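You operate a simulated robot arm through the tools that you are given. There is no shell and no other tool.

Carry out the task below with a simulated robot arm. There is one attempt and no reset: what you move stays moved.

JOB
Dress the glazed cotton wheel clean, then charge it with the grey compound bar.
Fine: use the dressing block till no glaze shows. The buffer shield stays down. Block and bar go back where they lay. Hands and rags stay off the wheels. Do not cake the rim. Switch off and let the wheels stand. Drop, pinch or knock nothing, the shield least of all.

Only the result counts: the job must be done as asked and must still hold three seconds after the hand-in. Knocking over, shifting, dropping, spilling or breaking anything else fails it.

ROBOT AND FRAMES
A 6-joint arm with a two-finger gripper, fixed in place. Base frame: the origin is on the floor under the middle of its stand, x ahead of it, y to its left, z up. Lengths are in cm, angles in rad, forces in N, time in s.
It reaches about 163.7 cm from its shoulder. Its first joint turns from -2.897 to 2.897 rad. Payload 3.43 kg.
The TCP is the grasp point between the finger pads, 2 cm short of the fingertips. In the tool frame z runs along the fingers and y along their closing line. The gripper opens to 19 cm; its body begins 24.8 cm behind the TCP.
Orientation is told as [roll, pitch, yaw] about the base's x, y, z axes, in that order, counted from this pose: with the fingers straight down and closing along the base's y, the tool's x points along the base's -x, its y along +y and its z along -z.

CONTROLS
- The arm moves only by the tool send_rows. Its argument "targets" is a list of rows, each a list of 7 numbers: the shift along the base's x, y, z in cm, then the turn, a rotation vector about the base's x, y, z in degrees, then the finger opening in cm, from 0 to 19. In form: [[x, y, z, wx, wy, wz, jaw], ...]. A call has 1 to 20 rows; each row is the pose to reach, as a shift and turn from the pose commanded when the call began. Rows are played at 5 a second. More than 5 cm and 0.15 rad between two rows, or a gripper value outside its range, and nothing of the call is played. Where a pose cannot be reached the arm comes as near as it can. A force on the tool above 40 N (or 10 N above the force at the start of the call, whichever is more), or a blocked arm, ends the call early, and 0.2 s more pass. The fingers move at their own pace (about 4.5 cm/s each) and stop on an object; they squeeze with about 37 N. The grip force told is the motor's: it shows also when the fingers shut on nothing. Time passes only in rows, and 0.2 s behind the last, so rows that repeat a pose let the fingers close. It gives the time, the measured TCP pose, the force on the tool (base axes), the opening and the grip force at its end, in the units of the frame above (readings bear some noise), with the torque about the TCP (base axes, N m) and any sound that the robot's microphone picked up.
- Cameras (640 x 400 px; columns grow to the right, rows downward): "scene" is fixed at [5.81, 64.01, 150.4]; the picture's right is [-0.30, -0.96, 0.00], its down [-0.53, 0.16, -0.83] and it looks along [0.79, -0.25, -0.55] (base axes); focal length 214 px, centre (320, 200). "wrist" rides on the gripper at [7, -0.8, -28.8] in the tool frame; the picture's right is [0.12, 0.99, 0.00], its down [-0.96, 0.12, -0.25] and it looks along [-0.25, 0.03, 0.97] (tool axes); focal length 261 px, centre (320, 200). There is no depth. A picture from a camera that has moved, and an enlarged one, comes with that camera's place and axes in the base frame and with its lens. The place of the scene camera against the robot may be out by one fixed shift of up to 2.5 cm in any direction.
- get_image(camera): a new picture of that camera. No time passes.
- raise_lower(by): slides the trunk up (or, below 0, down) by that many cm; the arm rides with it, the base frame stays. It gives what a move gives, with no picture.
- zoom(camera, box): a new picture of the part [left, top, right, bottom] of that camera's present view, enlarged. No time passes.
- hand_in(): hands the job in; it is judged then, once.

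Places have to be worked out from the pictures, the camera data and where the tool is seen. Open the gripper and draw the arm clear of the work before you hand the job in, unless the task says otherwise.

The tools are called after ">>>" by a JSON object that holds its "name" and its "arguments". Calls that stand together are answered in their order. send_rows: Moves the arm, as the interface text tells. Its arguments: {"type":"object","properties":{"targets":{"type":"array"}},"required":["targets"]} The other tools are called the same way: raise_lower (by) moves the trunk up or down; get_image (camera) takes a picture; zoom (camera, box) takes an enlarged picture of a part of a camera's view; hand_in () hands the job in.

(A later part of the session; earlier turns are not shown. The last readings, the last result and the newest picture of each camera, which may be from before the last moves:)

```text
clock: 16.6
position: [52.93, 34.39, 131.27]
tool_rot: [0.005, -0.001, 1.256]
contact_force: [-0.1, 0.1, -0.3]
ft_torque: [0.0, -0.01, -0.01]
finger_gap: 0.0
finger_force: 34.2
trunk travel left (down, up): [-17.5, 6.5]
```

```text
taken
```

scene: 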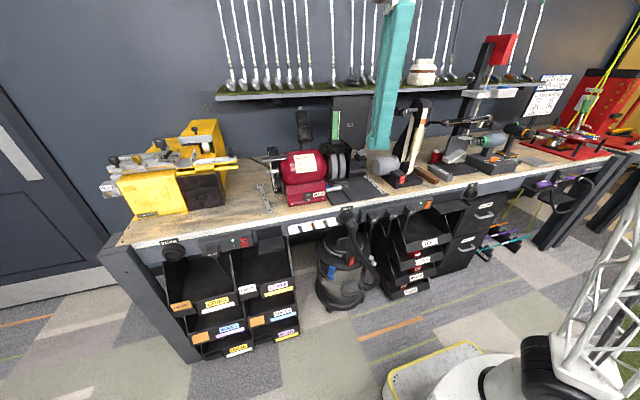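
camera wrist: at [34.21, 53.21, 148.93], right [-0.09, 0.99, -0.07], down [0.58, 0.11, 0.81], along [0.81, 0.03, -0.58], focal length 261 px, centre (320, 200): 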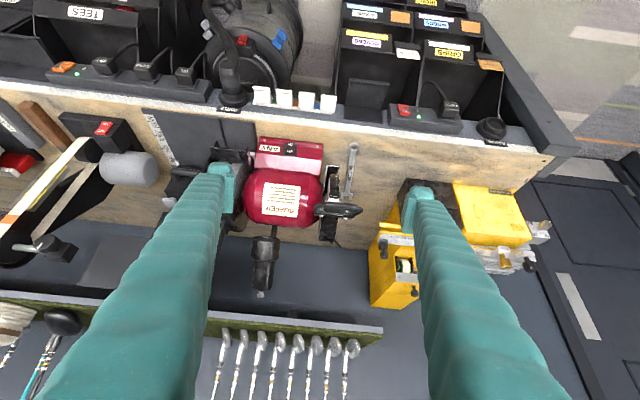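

>>> {"name": "zoom", "arguments": {"camera": "scene", "box": [340, 60, 440, 170]}}

>>> {"name": "get_image", "arguments": {"camera": "wrist"}}

```text
3.64 times, centred on (390, 115) of scene
camera zoom: at [5.81, 64.01, 150.4], right [-0.3, -0.96, 0.0], down [-0.53, 0.16, -0.83], along [0.79, -0.25, -0.55], focal length 780 px, centre (66, 509)
```

zoom: 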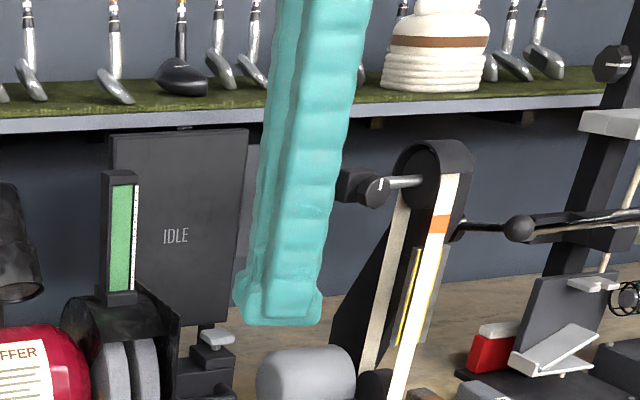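

```text
taken
camera wrist: at [51.83, 27.07, 160.21], right [-0.98, 0.19, 0.0], down [0.19, 0.95, 0.25], along [0.04, 0.24, -0.97], focal length 261 px, centre (320, 200)
```

wrist: 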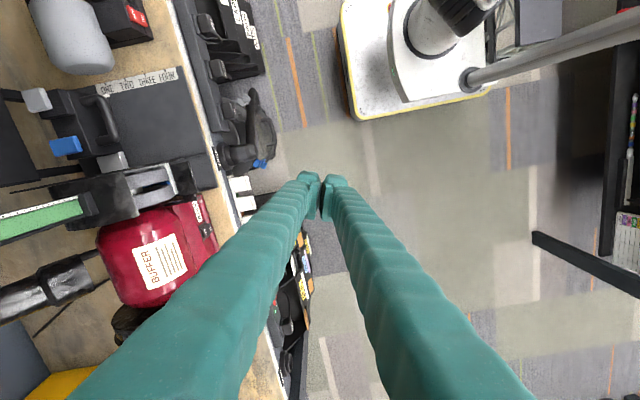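

>>> {"name": "zoom", "arguments": {"camera": "wrist", "box": [280, 160, 360, 240]}}

>>> {"name": "zoom", "arguments": {"camera": "scene", "box": [365, 115, 405, 155]}}

```text
5.00 times, centred on (320, 200) of wrist
camera zoom: at [51.83, 27.07, 160.21], right [-0.98, 0.19, 0.0], down [0.19, 0.95, 0.25], along [0.04, 0.24, -0.97], focal length 1303 px, centre (320, 200)
```

zoom: 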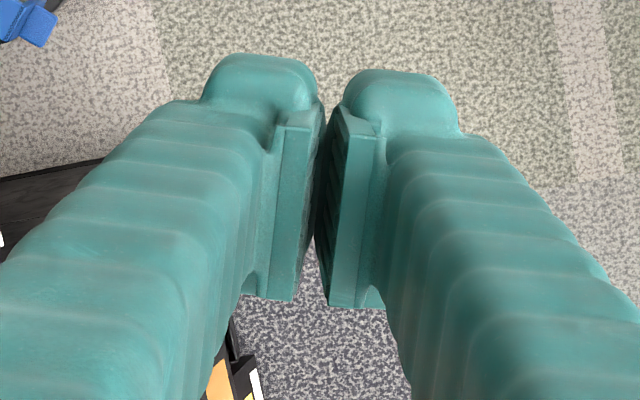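

```text
10.00 times, centred on (385, 135) of scene
camera zoom: at [5.81, 64.01, 150.4], right [-0.3, -0.96, 0.0], down [-0.53, 0.16, -0.83], along [0.79, -0.25, -0.55], focal length 2145 px, centre (-330, 850)
```

zoom: 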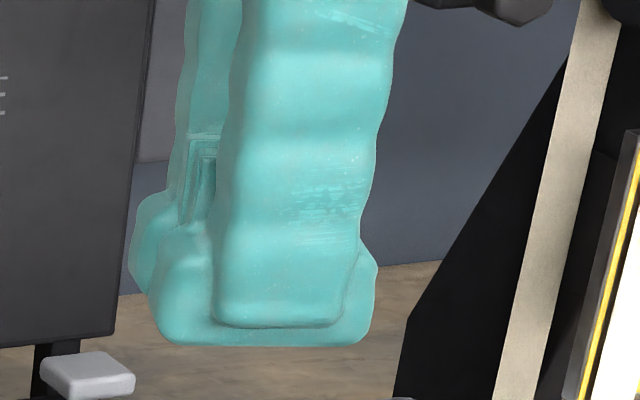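

The tips are about 5.4 cm deep but only ~2.8 cm thick per finger across the closing line, so I will press the rocker with one finger: hand yawed 90°, jaws open ~14 cm, tilted 20° so it clears the motor. First yaw to 90° and line up at y ≈ 45.8 in free air.

>>> {"name": "send_rows", "arguments": {"targets": [[0, 2, 0, 0, 0, 6, 4], [1, 4, 0, 0, 0, 12, 8], [2, 7, 0, 0, 0, 18, 12], [3, 10, 0, 0, 0, 18, 14], [3, 11.4, 0, 0, 0, 18, 14], [3, 11.4, 0, 0, 0, 18, 14]]}}

>>> {"name": "send_rows", "arguments": {"targets": [[1, 0, -3, 0, -4, 0, 14], [2, 0, -6, 0, -8, 0, 14], [3, 0, -9, 0, -12, 0, 14], [4, 0, -12, 0, -16, 0, 14], [5, 0, -15, 0, -20, 0, 14], [5, 0, -18, 0, -20, 0, 14], [5, 0, -18, 0, -20, 0, 14]]}}

>>> {"name": "get_image", "arguments": {"camera": "scene"}}

>>> {"name": "get_image", "arguments": {"camera": "wrist"}}

```text
clock: 18.0
position: [56.01, 45.82, 131.35]
tool_rot: [0.004, -0.002, 1.569]
contact_force: [0.2, -1.0, 0.1]
ft_torque: [0.0, -0.01, -0.01]
finger_gap: 12.05
finger_force: 0.0
trunk travel left (down, up): [-17.5, 6.5]
```

```text
clock: 19.6
position: [61.06, 45.73, 113.31]
tool_rot: [-0.346, -0.001, 1.57]
contact_force: [-0.1, -0.8, 0.8]
ft_torque: [0.0, 0.03, 0.0]
finger_gap: 13.99
finger_force: 0.0
trunk travel left (down, up): [-17.5, 6.5]
```

```text
taken
```

scene: 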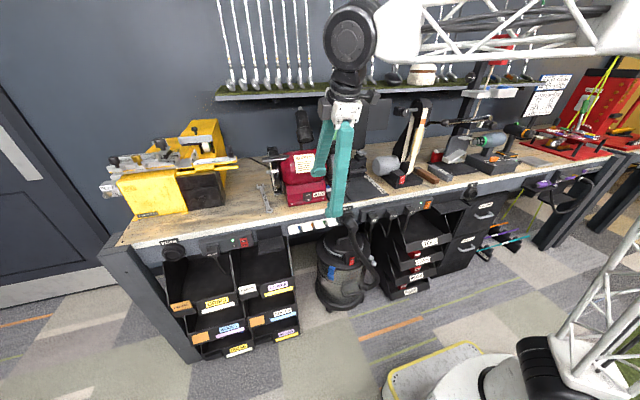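

```text
taken
camera wrist: at [52.22, 38.38, 140.7], right [-0.93, -0.12, -0.34], down [-0.19, 0.96, 0.2], along [0.3, 0.25, -0.92], focal length 261 px, centre (320, 200)
```

wrist: 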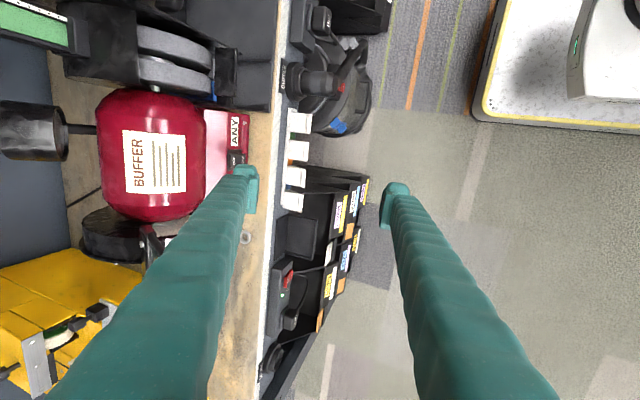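

Pose is as planned (tool tilted 20°, yaw 90°). I descend in front of the bench edge to switch height, still ~10 cm short of the rocker.

>>> {"name": "send_rows", "arguments": {"targets": [[0.5, 0, -3.5, 0, 0, 0, 14], [1, 0, -7, 0, 0, 0, 14], [1.5, 0, -10.5, 0, 0, 0, 14], [2, 0, -14, 0, 0, 0, 14], [2.5, 0, -17, 0, 0, 0, 14], [3, 0, -19.5, 0, 0, 0, 14], [4, 0, -19.5, 0, 0, 0, 14], [5, 0, -19.5, 0, 0, 0, 14], [5, 0, -19.5, 0, 0, 0, 14]]}}

>>> {"name": "zoom", "arguments": {"camera": "scene", "box": [270, 140, 370, 220]}}

>>> {"name": "get_image", "arguments": {"camera": "wrist"}}

```text
clock: 21.6
position: [66.02, 45.69, 93.75]
tool_rot: [-0.343, -0.002, 1.569]
contact_force: [-0.9, -0.4, -1.0]
ft_torque: [0.02, 0.01, -0.02]
finger_gap: 13.99
finger_force: 0.1
trunk travel left (down, up): [-17.5, 6.5]
```

```text
5.00 times, centred on (320, 180) of scene
camera zoom: at [5.81, 64.01, 150.4], right [-0.3, -0.96, 0.0], down [-0.53, 0.16, -0.83], along [0.79, -0.25, -0.55], focal length 1072 px, centre (320, 300)
```

zoom: 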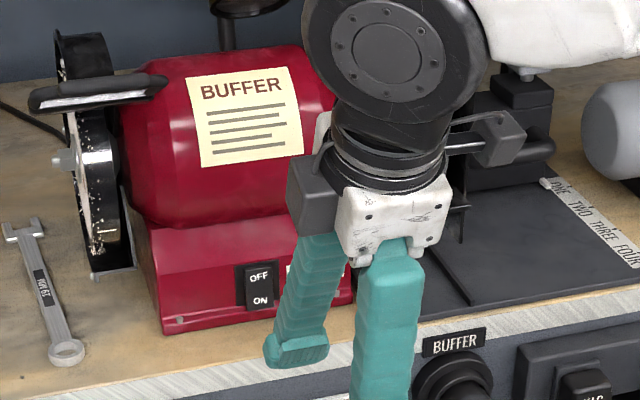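

```text
taken
camera wrist: at [57.16, 38.37, 121.25], right [-0.93, -0.12, -0.34], down [-0.19, 0.96, 0.2], along [0.3, 0.25, -0.92], focal length 261 px, centre (320, 200)
```

wrist: 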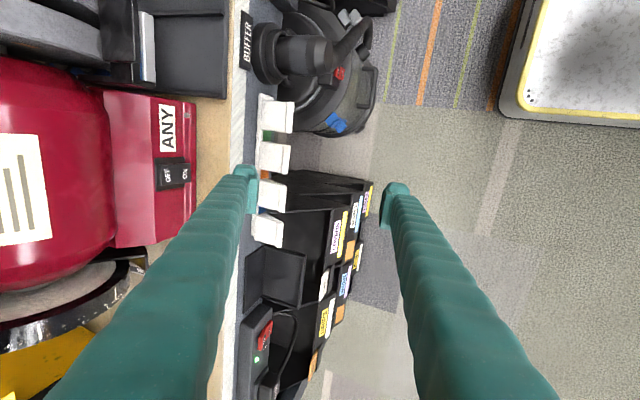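

The front finger tip is lined up in front of the switch. I zoom in to measure the rocker more exactly from this close view.

>>> {"name": "zoom", "arguments": {"camera": "wrist", "box": [140, 130, 280, 240]}}

>>> {"name": "zoom", "arguments": {"camera": "scene", "box": [295, 180, 345, 220]}}

```text
3.64 times, centred on (210, 185) of wrist
camera zoom: at [57.16, 38.37, 121.25], right [-0.93, -0.12, -0.34], down [-0.19, 0.96, 0.2], along [0.3, 0.25, -0.92], focal length 948 px, centre (720, 254)
```

zoom: 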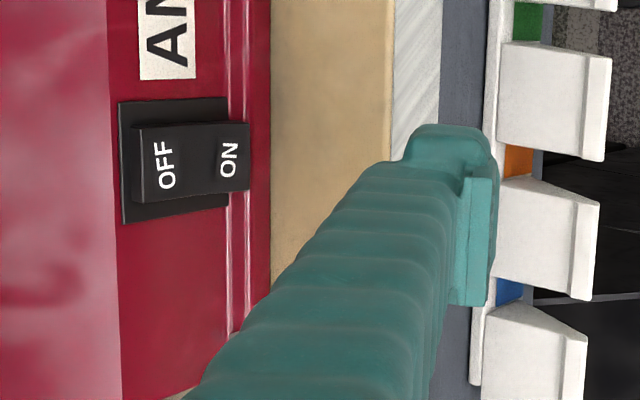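

```text
10.00 times, centred on (320, 200) of scene
camera zoom: at [5.81, 64.01, 150.4], right [-0.3, -0.96, 0.0], down [-0.53, 0.16, -0.83], along [0.79, -0.25, -0.55], focal length 2145 px, centre (320, 200)
```

zoom: 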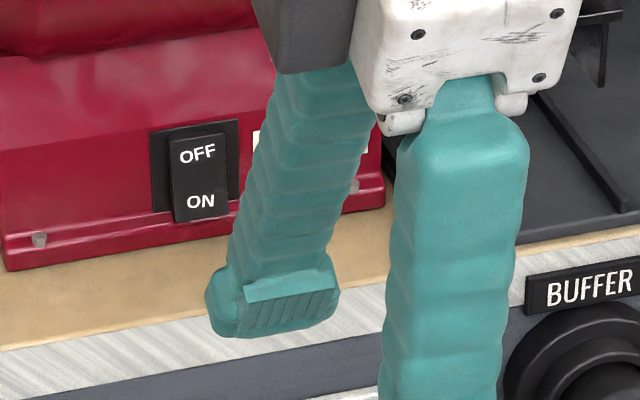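

Rocker centre y ≈ 45.8 matches the finger; ON edge is about x 84.4, z 94.3. I advance to about 2 cm short of it, lowering slightly, watching the contact force.

>>> {"name": "send_rows", "arguments": {"targets": [[2, 0.1, 0, 0, 0, 0, 14], [4, 0.1, -0.3, 0, 0, 0, 14], [5.5, 0.1, -0.6, 0, 0, 0, 14], [6.5, 0.1, -0.8, 0, 0, 0, 14], [6.5, 0.1, -0.8, 0, 0, 0, 14]]}}

>>> {"name": "zoom", "arguments": {"camera": "wrist", "box": [150, 120, 290, 230]}}

>>> {"name": "zoom", "arguments": {"camera": "scene", "box": [275, 160, 345, 220]}}

```text
clock: 22.8
position: [72.53, 45.78, 93.09]
tool_rot: [-0.342, -0.002, 1.569]
contact_force: [-0.2, -0.1, -0.9]
ft_torque: [0.04, -0.01, -0.02]
finger_gap: 14.01
finger_force: 0.2
trunk travel left (down, up): [-17.5, 6.5]
```

```text
3.64 times, centred on (220, 175) of wrist
camera zoom: at [63.67, 38.45, 120.5], right [-0.93, -0.12, -0.34], down [-0.19, 0.96, 0.2], along [0.3, 0.25, -0.92], focal length 948 px, centre (684, 291)
```

zoom: 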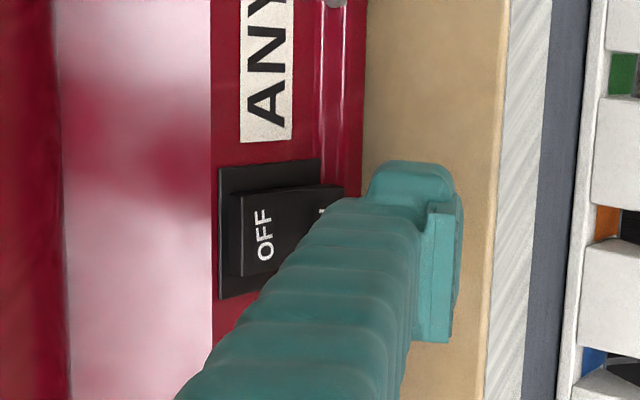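

```text
6.67 times, centred on (310, 190) of scene
camera zoom: at [5.81, 64.01, 150.4], right [-0.3, -0.96, 0.0], down [-0.53, 0.16, -0.83], along [0.79, -0.25, -0.55], focal length 1430 px, centre (387, 267)
```

zoom: 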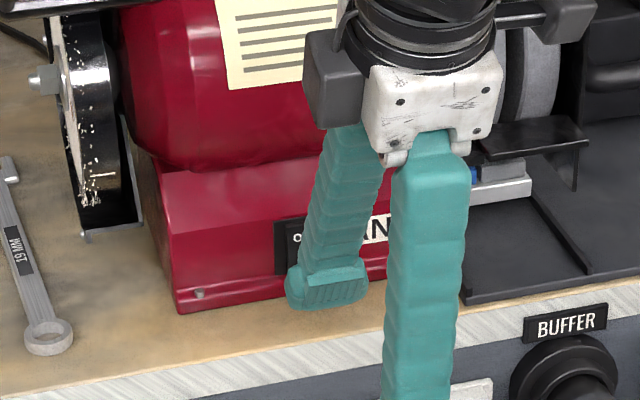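

Finger tip is ~2 cm short of the rocker and clear of the bench. I advance in small steps toward contact.

>>> {"name": "send_rows", "arguments": {"targets": [[0.6, 0, -0.2, 0, 0, 0, 14], [1.1, 0, -0.4, 0, 0, 0, 14], [1.5, 0, -0.4, 0, 0, 0, 14], [1.8, 0, -0.4, 0, 0, 0, 14]]}}

>>> {"name": "send_rows", "arguments": {"targets": [[0.2, 0, 0, 0, 0, 0, 14], [0.4, 0, 0, 0, 0, 0, 14], [0.6, 0, 0, 0, 0, 0, 14]]}}

>>> {"name": "zoom", "arguments": {"camera": "wrist", "box": [150, 120, 290, 230]}}

```text
clock: 23.8
position: [74.29, 45.69, 92.61]
tool_rot: [-0.343, -0.001, 1.569]
contact_force: [0.5, -0.3, -0.4]
ft_torque: [0.02, -0.03, -0.02]
finger_gap: 13.99
finger_force: 0.1
trunk travel left (down, up): [-17.5, 6.5]
```

```text
clock: 24.6
position: [74.91, 45.85, 92.69]
tool_rot: [-0.343, -0.001, 1.57]
contact_force: [-0.6, 0.8, 0.1]
ft_torque: [-0.01, -0.01, -0.03]
finger_gap: 14.02
finger_force: 0.1
trunk travel left (down, up): [-17.5, 6.5]
```

```text
3.64 times, centred on (220, 175) of wrist
camera zoom: at [66.05, 38.48, 120.11], right [-0.93, -0.12, -0.34], down [-0.19, 0.96, 0.2], along [0.3, 0.25, -0.92], focal length 948 px, centre (684, 291)
```

zoom: 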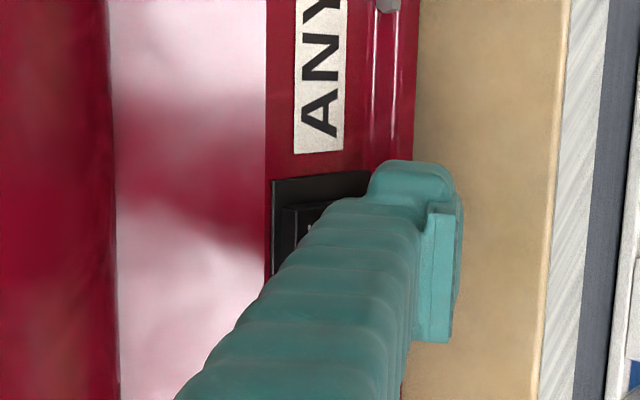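

No contact yet at a predicted tip front of x ≈ 84.7. I keep creeping forward in 0.2 cm steps.

>>> {"name": "send_rows", "arguments": {"targets": [[0.2, 0, 0, 0, 0, 0, 14], [0.4, 0, 0, 0, 0, 0, 14], [0.6, 0, 0, 0, 0, 0, 14]]}}

>>> {"name": "get_image", "arguments": {"camera": "scene"}}

>>> {"name": "zoom", "arguments": {"camera": "scene", "box": [275, 160, 345, 220]}}

```text
clock: 25.4
position: [75.59, 45.89, 92.75]
tool_rot: [-0.344, -0.003, 1.568]
contact_force: [0.4, 0.1, -0.7]
ft_torque: [0.02, 0.01, -0.01]
finger_gap: 14.01
finger_force: 0.0
trunk travel left (down, up): [-17.5, 6.5]
```

```text
taken
```

scene: 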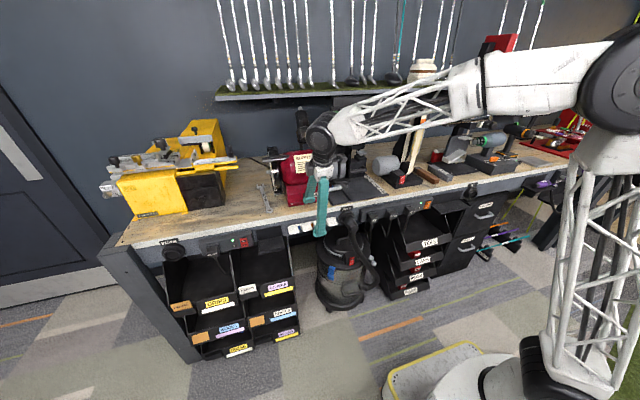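

```text
6.67 times, centred on (310, 190) of scene
camera zoom: at [5.81, 64.01, 150.4], right [-0.3, -0.96, 0.0], down [-0.53, 0.16, -0.83], along [0.79, -0.25, -0.55], focal length 1430 px, centre (387, 267)
```

zoom: 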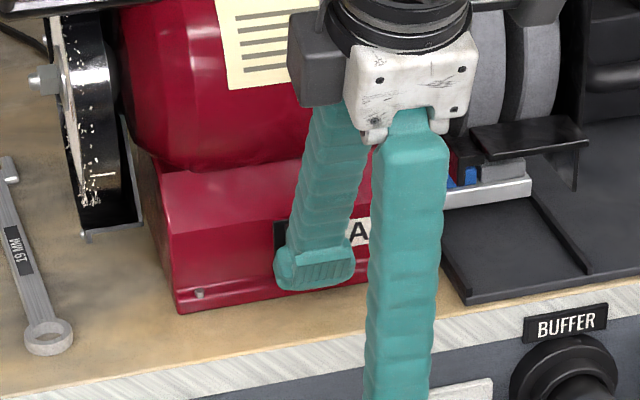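

Still no contact, and relative to the base's bottom edge the tip looks ~1.2 cm higher than predicted, so it may be above the ON half. I back off 1 cm and lower in small steps, watching for a light bench touch.

>>> {"name": "send_rows", "arguments": {"targets": [[-0.5, 0, 0, 0, 0, 0, 14], [-1, 0, 0, 0, 0, 0, 14], [-1, 0, -0.3, 0, 0, 0, 14], [-1, 0, -0.6, 0, 0, 0, 14], [-1, 0, -0.6, 0, 0, 0, 14]]}}

>>> {"name": "send_rows", "arguments": {"targets": [[0, 0, -0.2, 0, 0, 0, 14], [0, 0, -0.4, 0, 0, 0, 14], [0, 0, -0.4, 0, 0, 0, 14]]}}

>>> {"name": "zoom", "arguments": {"camera": "scene", "box": [285, 170, 335, 210]}}

```text
clock: 26.6
position: [74.47, 45.69, 92.07]
tool_rot: [-0.346, -0.002, 1.569]
contact_force: [-0.7, 0.3, 0.7]
ft_torque: [-0.02, 0.01, -0.03]
finger_gap: 13.99
finger_force: 0.2
trunk travel left (down, up): [-17.5, 6.5]
```

```text
clock: 27.4
position: [74.5, 45.86, 91.65]
tool_rot: [-0.344, -0.002, 1.568]
contact_force: [0.4, 0.2, 0.3]
ft_torque: [0.01, -0.01, -0.02]
finger_gap: 14.02
finger_force: 0.0
trunk travel left (down, up): [-17.5, 6.5]
```

```text
10.00 times, centred on (310, 190) of scene
camera zoom: at [5.81, 64.01, 150.4], right [-0.3, -0.96, 0.0], down [-0.53, 0.16, -0.83], along [0.79, -0.25, -0.55], focal length 2145 px, centre (420, 300)
```

zoom: 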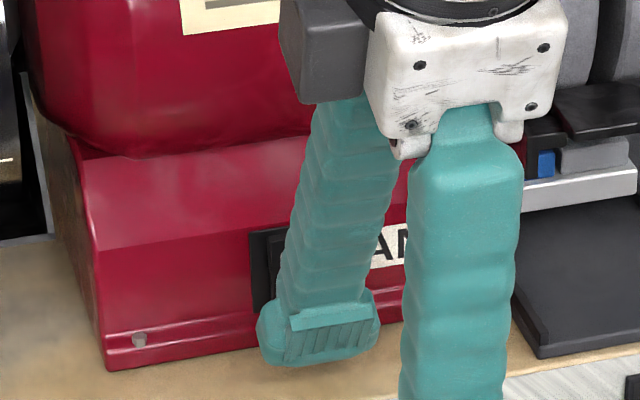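

Tip is now just above the bench (≈0.2 cm) with its front corner near z 94.5, on the ON half. I creep forward again.

>>> {"name": "send_rows", "arguments": {"targets": [[0.3, 0, 0, 0, 0, 0, 14], [0.5, 0, 0, 0, 0, 0, 14], [0.7, 0, 0, 0, 0, 0, 14], [0.9, 0, 0, 0, 0, 0, 14]]}}

>>> {"name": "send_rows", "arguments": {"targets": [[0.15, 0, 0, 0, 0, 0, 14], [0.3, 0, 0, 0, 0, 0, 14], [0.45, 0, 0, 0, 0, 0, 14]]}}

>>> {"name": "zoom", "arguments": {"camera": "wrist", "box": [170, 120, 270, 200]}}

```text
clock: 28.4
position: [75.33, 45.72, 91.7]
tool_rot: [-0.343, 0.0, 1.568]
contact_force: [0.1, -0.1, -0.6]
ft_torque: [-0.01, -0.02, 0.01]
finger_gap: 14.0
finger_force: 0.1
trunk travel left (down, up): [-17.5, 6.5]
```

```text
clock: 29.2
position: [75.77, 45.89, 91.74]
tool_rot: [-0.343, -0.001, 1.568]
contact_force: [-5.0, -0.4, 0.6]
ft_torque: [0.01, -0.15, -0.09]
finger_gap: 13.76
finger_force: 0.1
trunk travel left (down, up): [-17.5, 6.5]
```

```text
5.00 times, centred on (220, 160) of wrist
camera zoom: at [66.98, 38.51, 119.09], right [-0.93, -0.12, -0.34], down [-0.19, 0.96, 0.2], along [0.3, 0.25, -0.92], focal length 1303 px, centre (820, 400)
```

zoom: 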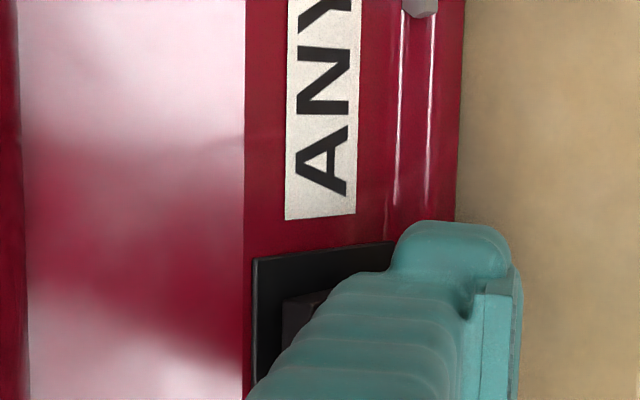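

First contact: −5 N along x with no sound yet. I press a little further in small increments.

>>> {"name": "send_rows", "arguments": {"targets": [[0.15, 0, 0, 0, 0, 0, 14], [0.3, 0, 0, 0, 0, 0, 14]]}}

>>> {"name": "zoom", "arguments": {"camera": "scene", "box": [255, 140, 335, 210]}}

```text
clock: 29.8
position: [75.93, 45.84, 91.68]
tool_rot: [-0.346, -0.002, 1.568]
contact_force: [-19.5, -4.8, 7.1]
ft_torque: [0.19, -1.35, -0.39]
finger_gap: 13.31
finger_force: 0.0
trunk travel left (down, up): [-17.5, 6.5]
```

```text
5.71 times, centred on (295, 175) of scene
camera zoom: at [5.81, 64.01, 150.4], right [-0.3, -0.96, 0.0], down [-0.53, 0.16, -0.83], along [0.79, -0.25, -0.55], focal length 1226 px, centre (463, 343)
```

zoom: 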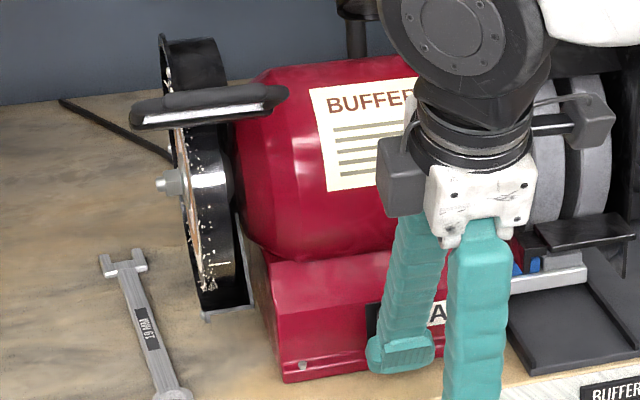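

Force rose to about −20 N with a normal matching the rocker's slope, no click heard. I back off a couple of cm to see whether the rocker moved.

>>> {"name": "send_rows", "arguments": {"targets": [[-0.7, 0, 0, 0, 0, 0, 14], [-2, 0, 0, 0, 0, 0, 14], [-4, 0, 0.5, 0, 0, 0, 14], [-6.5, 0, 1, 0, 0, 0, 14], [-6.5, 0, 1, 0, 0, 0, 14]]}}

>>> {"name": "zoom", "arguments": {"camera": "wrist", "box": [150, 120, 250, 210]}}

>>> {"name": "zoom", "arguments": {"camera": "scene", "box": [255, 140, 335, 210]}}

```text
clock: 31.0
position: [69.63, 45.84, 92.75]
tool_rot: [-0.344, -0.002, 1.569]
contact_force: [1.1, 0.3, 0.6]
ft_torque: [0.01, 0.04, -0.01]
finger_gap: 14.01
finger_force: 0.0
trunk travel left (down, up): [-17.5, 6.5]
```

```text
4.44 times, centred on (200, 165) of wrist
camera zoom: at [60.79, 38.48, 120.14], right [-0.93, -0.12, -0.34], down [-0.19, 0.96, 0.2], along [0.3, 0.25, -0.92], focal length 1158 px, centre (853, 356)
```

zoom: 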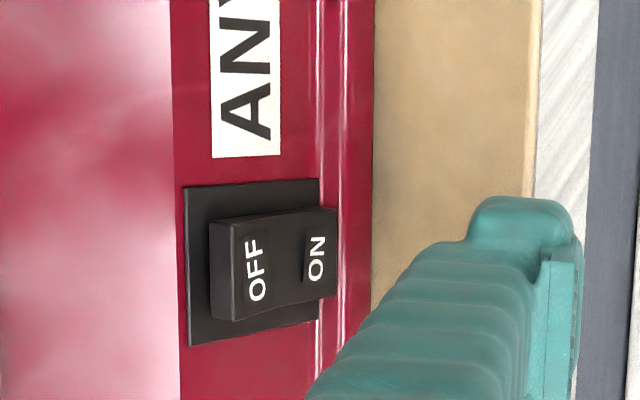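

```text
5.71 times, centred on (295, 175) of scene
camera zoom: at [5.81, 64.01, 150.4], right [-0.3, -0.96, 0.0], down [-0.53, 0.16, -0.83], along [0.79, -0.25, -0.55], focal length 1226 px, centre (463, 343)
```

zoom: 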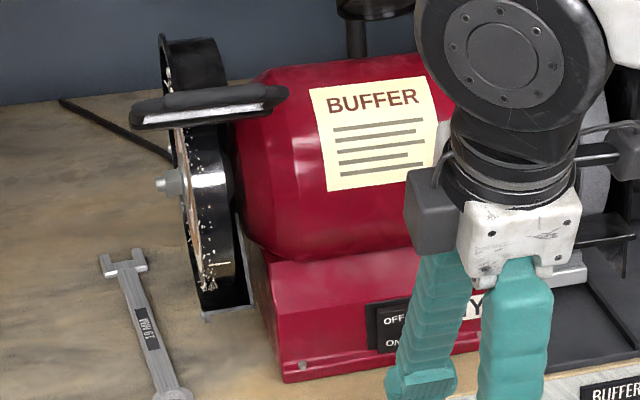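

>>> {"name": "zoom", "arguments": {"camera": "scene", "box": [295, 180, 325, 204]}}

>>> {"name": "zoom", "arguments": {"camera": "wrist", "box": [180, 155, 240, 205]}}

```text
16.00 times, centred on (310, 192) of scene
camera zoom: at [5.81, 64.01, 150.4], right [-0.3, -0.96, 0.0], down [-0.53, 0.16, -0.83], along [0.79, -0.25, -0.55], focal length 3432 px, centre (480, 328)
```

zoom: 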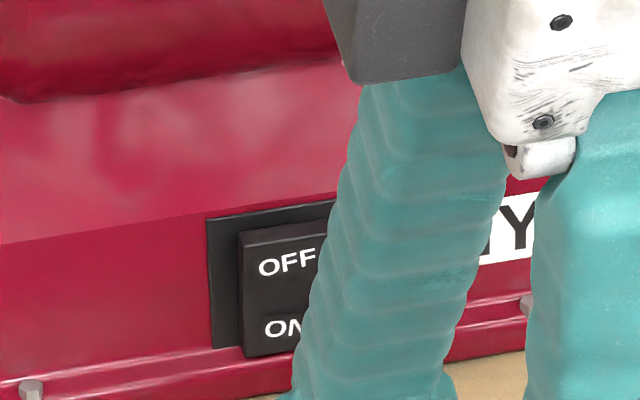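

```text
8.00 times, centred on (210, 180) of wrist
camera zoom: at [60.79, 38.48, 120.14], right [-0.93, -0.12, -0.34], down [-0.19, 0.96, 0.2], along [0.3, 0.25, -0.92], focal length 2085 px, centre (1200, 360)
```

zoom: 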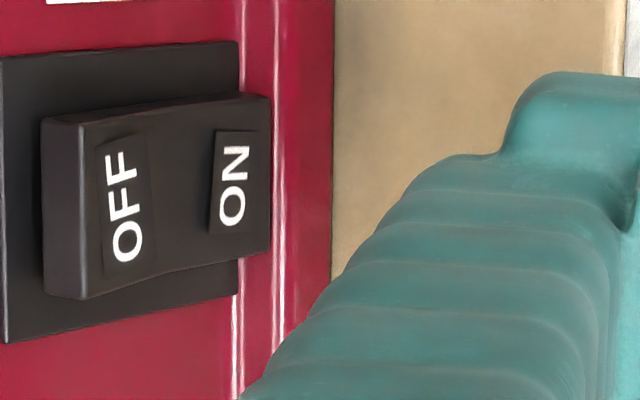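

The rocker geometry looks changed (OFF end now stands out more, ON end less). I check whether the wheel turns and what the display says.

>>> {"name": "zoom", "arguments": {"camera": "scene", "box": [262, 145, 302, 200]}}

>>> {"name": "get_image", "arguments": {"camera": "scene"}}

>>> {"name": "zoom", "arguments": {"camera": "wrist", "box": [0, 0, 200, 400]}}

>>> {"name": "send_rows", "arguments": {"targets": [[-2, 0, 1, 0, 0, 0, 14], [-4, 0, 3, 0, 0, 0, 14], [-4, 0, 3, 0, 0, 0, 14]]}}

>>> {"name": "zoom", "arguments": {"camera": "scene", "box": [262, 145, 302, 200]}}

```text
7.27 times, centred on (282, 172) of scene
camera zoom: at [5.81, 64.01, 150.4], right [-0.3, -0.96, 0.0], down [-0.53, 0.16, -0.83], along [0.79, -0.25, -0.55], focal length 1560 px, centre (596, 400)
```

zoom: 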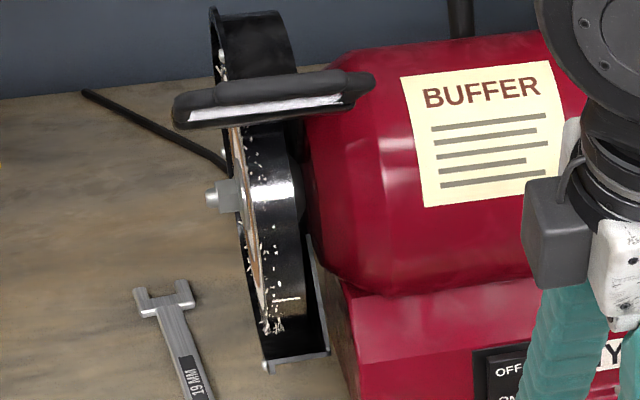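

```text
taken
```

scene: 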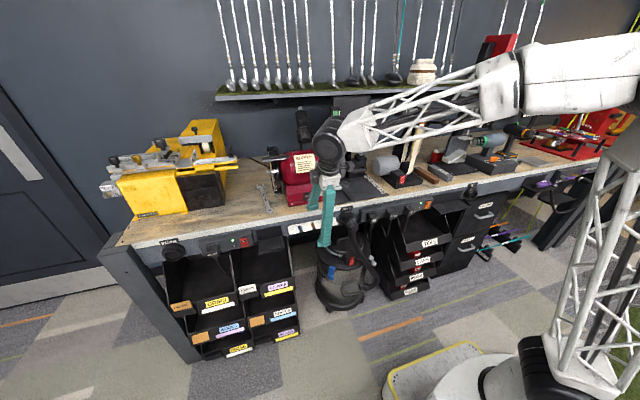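

```text
1.00 times, centred on (100, 200) of wrist (not enlarged: the box is as wide or as high as the picture)
camera zoom: at [60.79, 38.48, 120.14], right [-0.93, -0.12, -0.34], down [-0.19, 0.96, 0.2], along [0.3, 0.25, -0.92], focal length 261 px, centre (540, 200)
```

zoom: 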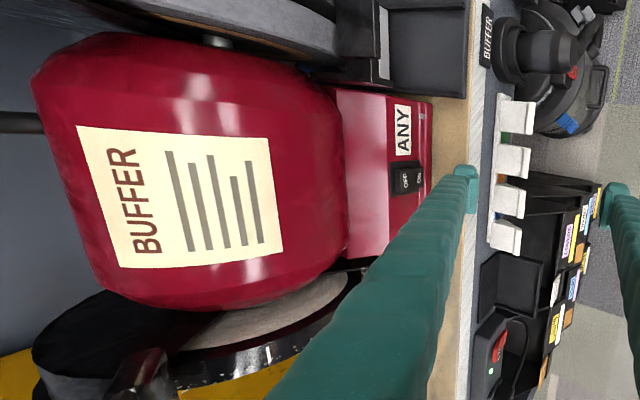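

```text
clock: 31.8
position: [65.62, 45.83, 95.69]
tool_rot: [-0.345, -0.002, 1.57]
contact_force: [0.0, 0.7, 0.4]
ft_torque: [-0.04, 0.01, -0.03]
finger_gap: 14.01
finger_force: 0.0
trunk travel left (down, up): [-17.5, 6.5]
```

```text
7.27 times, centred on (282, 172) of scene
camera zoom: at [5.81, 64.01, 150.4], right [-0.3, -0.96, 0.0], down [-0.53, 0.16, -0.83], along [0.79, -0.25, -0.55], focal length 1560 px, centre (596, 400)
```

zoom: 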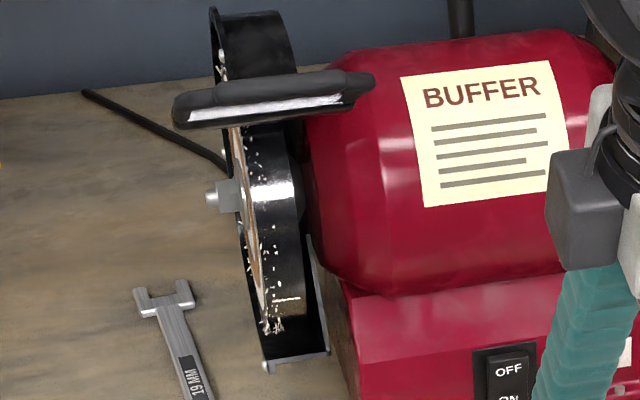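

The wheel has not moved and nothing is heard. I move the hand clear to compare the rocker with the earlier picture.

>>> {"name": "send_rows", "arguments": {"targets": [[-2, -3, 1, 0, 0, 0, 14], [-4, -6, 2, 0, 0, 0, 14], [-6, -10, 3, 0, 0, 0, 14], [-6, -10, 3, 0, 0, 0, 14]]}}

>>> {"name": "zoom", "arguments": {"camera": "scene", "box": [280, 175, 330, 210]}}

>>> {"name": "zoom", "arguments": {"camera": "scene", "box": [400, 190, 450, 225]}}

>>> {"name": "get_image", "arguments": {"camera": "wrist"}}

```text
clock: 32.8
position: [59.69, 35.81, 98.79]
tool_rot: [-0.346, -0.002, 1.57]
contact_force: [0.5, 0.5, -0.5]
ft_torque: [-0.01, 0.0, 0.03]
finger_gap: 14.02
finger_force: 0.1
trunk travel left (down, up): [-17.5, 6.5]
```

```text
11.43 times, centred on (305, 192) of scene
camera zoom: at [5.81, 64.01, 150.4], right [-0.3, -0.96, 0.0], down [-0.53, 0.16, -0.83], along [0.79, -0.25, -0.55], focal length 2451 px, centre (491, 286)
```

zoom: 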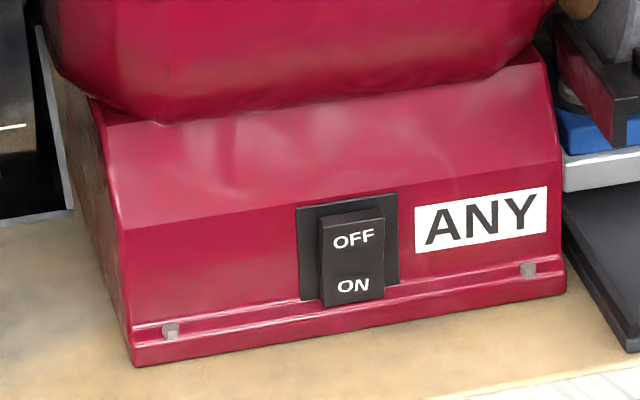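

```text
11.43 times, centred on (425, 208) of scene
camera zoom: at [5.81, 64.01, 150.4], right [-0.3, -0.96, 0.0], down [-0.53, 0.16, -0.83], along [0.79, -0.25, -0.55], focal length 2451 px, centre (-880, 114)
```

zoom: 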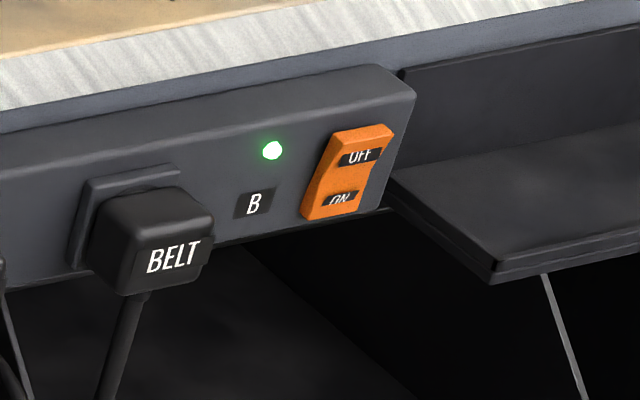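

```text
taken
camera wrist: at [50.72, 28.41, 126.22], right [-0.93, -0.12, -0.34], down [-0.19, 0.96, 0.2], along [0.3, 0.25, -0.92], focal length 261 px, centre (320, 200)
```

wrist: 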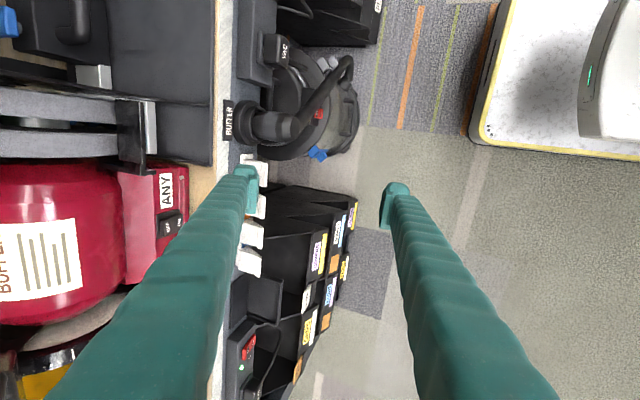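

The rocker did flip to ON (label spacing shortened, OFF end now out), yet the wheel stands still. I check the power strips' switches and the plugs more closely.

>>> {"name": "zoom", "arguments": {"camera": "scene", "box": [415, 195, 435, 210]}}

>>> {"name": "zoom", "arguments": {"camera": "scene", "box": [225, 230, 255, 252]}}

>>> {"name": "zoom", "arguments": {"camera": "scene", "box": [355, 200, 425, 245]}}

>>> {"name": "zoom", "arguments": {"camera": "wrist", "box": [140, 170, 210, 250]}}

```text
16.00 times, centred on (425, 202) of scene
camera zoom: at [5.81, 64.01, 150.4], right [-0.3, -0.96, 0.0], down [-0.53, 0.16, -0.83], along [0.79, -0.25, -0.55], focal length 3432 px, centre (-1360, 160)
```

zoom: 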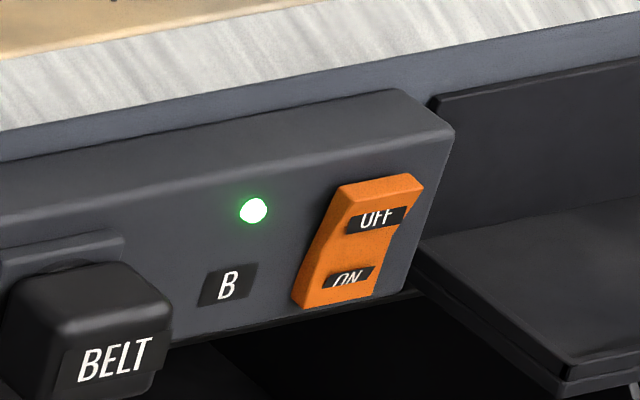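

```text
16.00 times, centred on (240, 241) of scene
camera zoom: at [5.81, 64.01, 150.4], right [-0.3, -0.96, 0.0], down [-0.53, 0.16, -0.83], along [0.79, -0.25, -0.55], focal length 3432 px, centre (1600, -456)
```

zoom: 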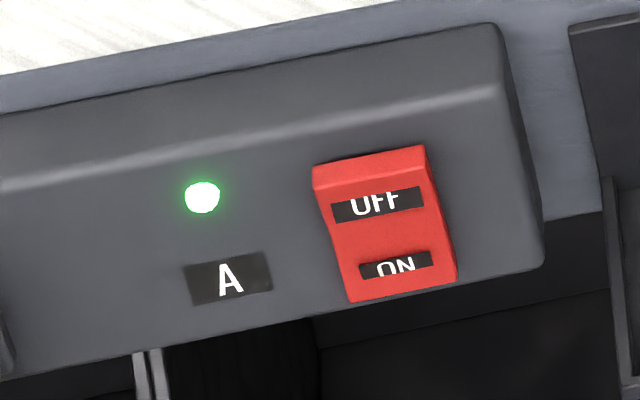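

```text
8.89 times, centred on (390, 222) of scene
camera zoom: at [5.81, 64.01, 150.4], right [-0.3, -0.96, 0.0], down [-0.53, 0.16, -0.83], along [0.79, -0.25, -0.55], focal length 1906 px, centre (-302, 0)
```

zoom: 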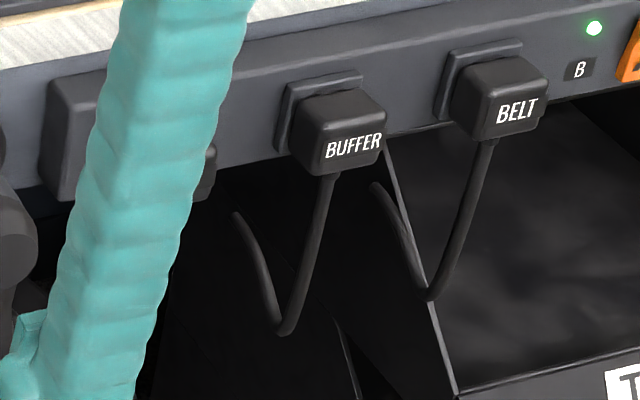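

```text
5.00 times, centred on (175, 210) of wrist
camera zoom: at [50.72, 28.41, 126.22], right [-0.93, -0.12, -0.34], down [-0.19, 0.96, 0.2], along [0.3, 0.25, -0.92], focal length 1303 px, centre (1045, 150)
```

zoom: 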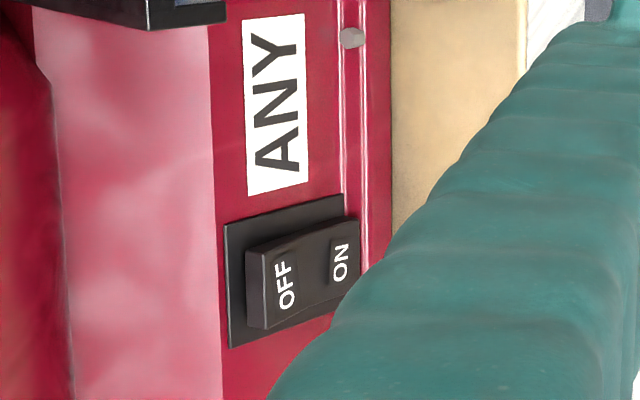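

>>> {"name": "zoom", "arguments": {"camera": "scene", "box": [298, 183, 318, 199]}}

>>> {"name": "zoom", "arguments": {"camera": "scene", "box": [325, 95, 395, 150]}}

>>> {"name": "zoom", "arguments": {"camera": "scene", "box": [265, 150, 365, 215]}}

```text
16.00 times, centred on (308, 191) of scene
camera zoom: at [5.81, 64.01, 150.4], right [-0.3, -0.96, 0.0], down [-0.53, 0.16, -0.83], along [0.79, -0.25, -0.55], focal length 3432 px, centre (512, 344)
```

zoom: 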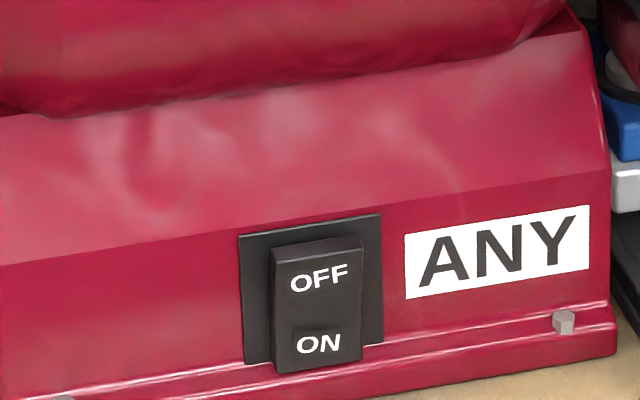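

```text
7.27 times, centred on (360, 122) of scene
camera zoom: at [5.81, 64.01, 150.4], right [-0.3, -0.96, 0.0], down [-0.53, 0.16, -0.83], along [0.79, -0.25, -0.55], focal length 1560 px, centre (29, 764)
```

zoom: 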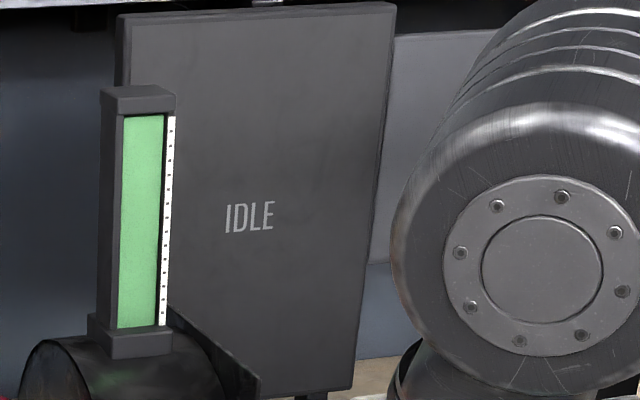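

```text
6.15 times, centred on (315, 182) of scene
camera zoom: at [5.81, 64.01, 150.4], right [-0.3, -0.96, 0.0], down [-0.53, 0.16, -0.83], along [0.79, -0.25, -0.55], focal length 1320 px, centre (351, 308)
```

zoom: 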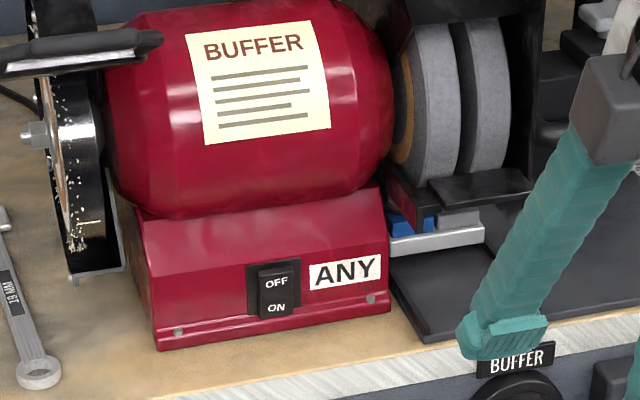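

The sticker on the right-hand wheel's hub looks changed, so I check more closely whether the wheels are turning by comparing pictures over a short wait.

>>> {"name": "zoom", "arguments": {"camera": "scene", "box": [320, 145, 350, 190]}}

>>> {"name": "zoom", "arguments": {"camera": "scene", "box": [262, 160, 292, 195]}}

>>> {"name": "send_rows", "arguments": {"targets": [[0, 0, 1, 0, 0, 0, 14]]}}

>>> {"name": "zoom", "arguments": {"camera": "scene", "box": [320, 145, 350, 190]}}

>>> {"name": "zoom", "arguments": {"camera": "scene", "box": [262, 160, 292, 195]}}

```text
8.89 times, centred on (335, 168) of scene
camera zoom: at [5.81, 64.01, 150.4], right [-0.3, -0.96, 0.0], down [-0.53, 0.16, -0.83], along [0.79, -0.25, -0.55], focal length 1906 px, centre (187, 489)
```

zoom: 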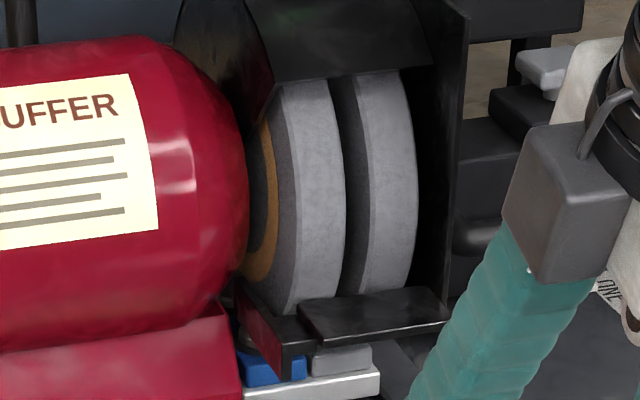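

```text
11.43 times, centred on (277, 178) of scene
camera zoom: at [5.81, 64.01, 150.4], right [-0.3, -0.96, 0.0], down [-0.53, 0.16, -0.83], along [0.79, -0.25, -0.55], focal length 2451 px, centre (811, 457)
```

zoom: 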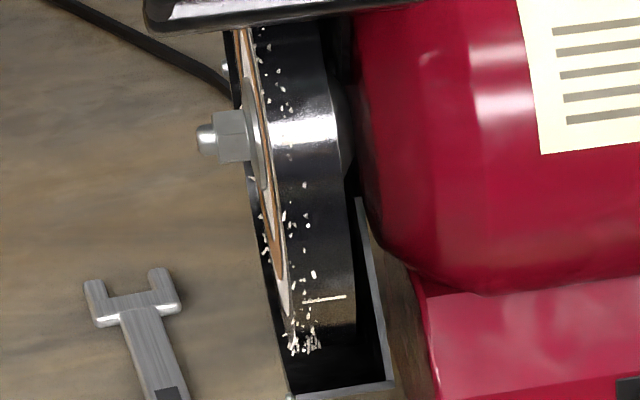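

```text
clock: 33.2
position: [59.58, 35.82, 99.72]
tool_rot: [-0.345, -0.002, 1.57]
contact_force: [0.4, -0.5, -0.5]
ft_torque: [0.0, 0.02, 0.01]
finger_gap: 13.99
finger_force: 0.2
trunk travel left (down, up): [-17.5, 6.5]
```

```text
8.89 times, centred on (335, 168) of scene
camera zoom: at [5.81, 64.01, 150.4], right [-0.3, -0.96, 0.0], down [-0.53, 0.16, -0.83], along [0.79, -0.25, -0.55], focal length 1906 px, centre (187, 489)
```

zoom: 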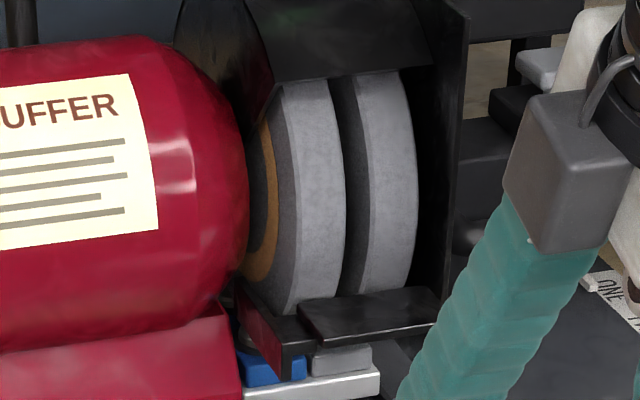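

```text
11.43 times, centred on (277, 178) of scene
camera zoom: at [5.81, 64.01, 150.4], right [-0.3, -0.96, 0.0], down [-0.53, 0.16, -0.83], along [0.79, -0.25, -0.55], focal length 2451 px, centre (811, 457)
```

zoom: 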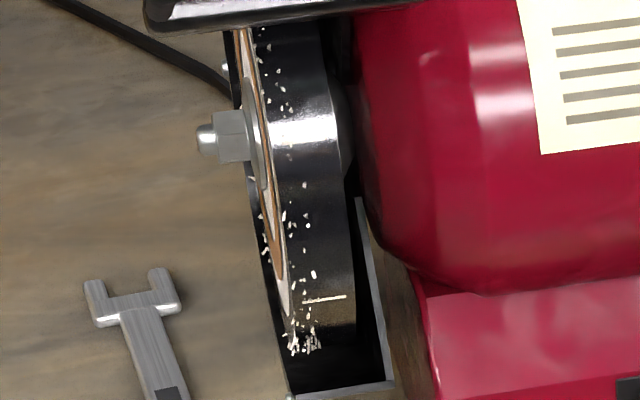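

The hub sticker has smeared into a ring on both wheels, so the buffer is running. Now I fetch the dressing block: first raise and straighten the hand, jaws to about 6 cm.

>>> {"name": "send_rows", "arguments": {"targets": [[-1, 0, 4, 0, 5, 0, 12], [-2, 0, 8, 0, 10, 0, 10], [-2, 0, 12, 0, 15, 0, 8], [-2, 0, 16, 0, 20, 0, 6], [-2, 0, 20, 0, 20, 0, 6], [-2, 0, 24, 0, 20, 0, 6], [-2, 0, 26, 0, 20, 0, 6]]}}

>>> {"name": "send_rows", "arguments": {"targets": [[0, -2, 0, 0, 0, -8, 6], [0, -5, 0, 0, 0, -16, 6], [0, -9, 0, 0, 0, -24, 6], [0, -13, 0, 0, 0, -32, 6], [0, -17, 0, 0, 0, -40, 6], [0, -21, 0, 0, 0, -48, 6], [0, -25, 0, 0, 0, -56, 6], [0, -29, 0, 0, 0, -64, 6], [0, -33, 0, 0, 0, -72, 6], [0, -37, 0, 0, 0, -80, 6], [0, -41, 0, 0, 0, -88, 6], [0, -45, 0, 0, 0, -90, 6], [0, -49, 0, 0, 0, -90, 6], [0, -53, 0, 0, 0, -90, 6], [0, -57, 0, 0, 0, -90, 6], [0, -60.5, 0, 0, 0, -90, 6]]}}

```text
clock: 34.8
position: [57.47, 35.87, 125.75]
tool_rot: [0.007, -0.002, 1.568]
contact_force: [-0.5, 0.2, -0.1]
ft_torque: [-0.01, -0.01, -0.02]
finger_gap: 6.0
finger_force: 0.0
trunk travel left (down, up): [-17.5, 6.5]
```

```text
clock: 38.2
position: [57.53, -24.89, 125.75]
tool_rot: [0.003, -0.002, -0.003]
contact_force: [-0.2, 0.8, -0.3]
ft_torque: [-0.11, 0.0, -0.02]
finger_gap: 5.97
finger_force: 0.0
trunk travel left (down, up): [-17.5, 6.5]
```

Fingers are straight down at y −24.9. I tilt 40° forward and go to a pre-grasp point 18 cm back along the approach line to the block.

>>> {"name": "send_rows", "arguments": {"targets": [[1, -0.1, 0, 0, -7, 0, 6], [3, -0.15, 0, 0, -14, 0, 6], [6, -0.15, -1, 0, -21, 0, 6], [9, -0.15, -3, 0, -28, 0, 6], [12, -0.15, -6, 0, -34, 0, 6], [15, -0.15, -9, 0, -40, 0, 6], [18.5, -0.15, -12.5, 0, -40, 0, 6], [21.5, -0.15, -16, 0, -40, 0, 6], [21.5, -0.15, -16, 0, -40, 0, 6]]}}

>>> {"name": "get_image", "arguments": {"camera": "wrist"}}

>>> {"name": "get_image", "arguments": {"camera": "scene"}}

```text
clock: 40.2
position: [79.19, -24.83, 109.65]
tool_rot: [0.005, -0.701, -0.002]
contact_force: [0.5, 0.1, 0.1]
ft_torque: [0.01, 0.02, 0.07]
finger_gap: 6.0
finger_force: 0.2
trunk travel left (down, up): [-17.5, 6.5]
```

```text
taken
camera wrist: at [55.36, -26.04, 127.16], right [-0.09, 0.99, -0.07], down [0.58, 0.11, 0.81], along [0.81, 0.03, -0.58], focal length 261 px, centre (320, 200)
```

wrist: 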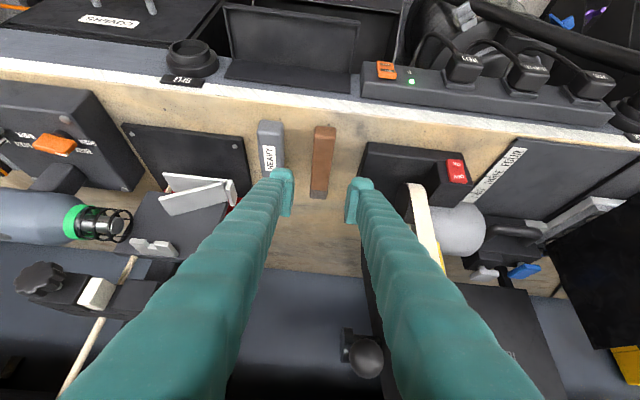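

```text
taken
```

scene: 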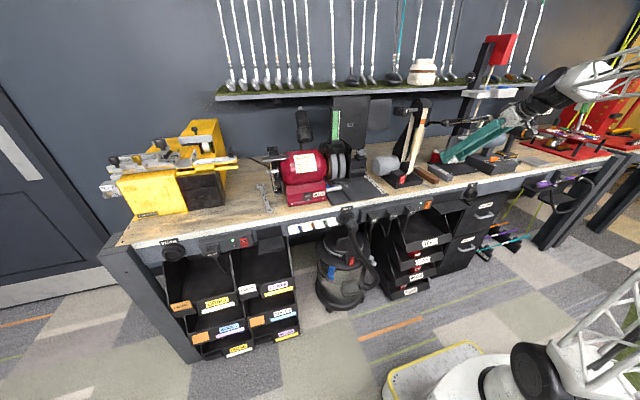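

The block lies right between the fingers. I zoom to refine its position from this close view.

>>> {"name": "zoom", "arguments": {"camera": "wrist", "box": [250, 110, 370, 210]}}

>>> {"name": "zoom", "arguments": {"camera": "scene", "box": [400, 120, 500, 190]}}

```text
4.00 times, centred on (310, 160) of wrist
camera zoom: at [55.36, -26.04, 127.16], right [-0.09, 0.99, -0.07], down [0.58, 0.11, 0.81], along [0.81, 0.03, -0.58], focal length 1043 px, centre (360, 360)
```

zoom: 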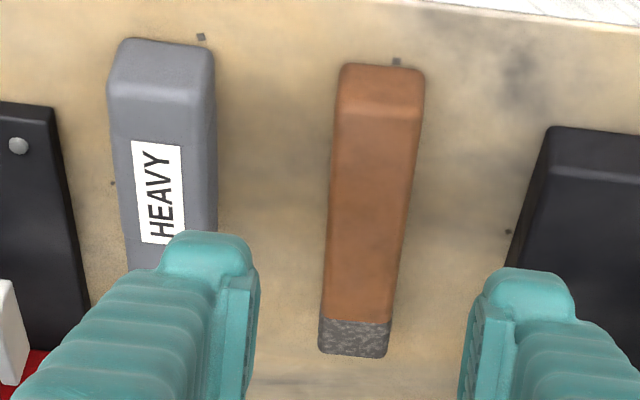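

```text
5.71 times, centred on (450, 155) of scene
camera zoom: at [5.81, 64.01, 150.4], right [-0.3, -0.96, 0.0], down [-0.53, 0.16, -0.83], along [0.79, -0.25, -0.55], focal length 1226 px, centre (-423, 457)
```

zoom: 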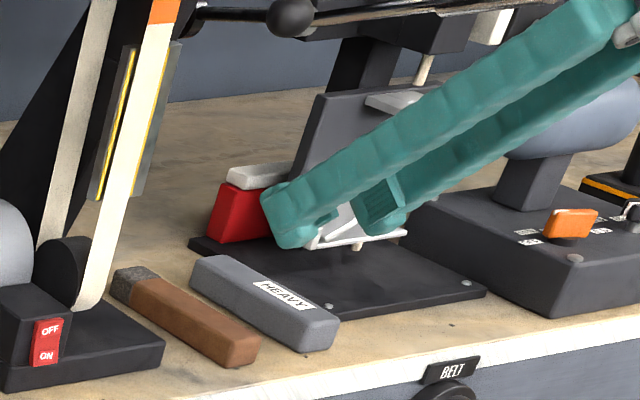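

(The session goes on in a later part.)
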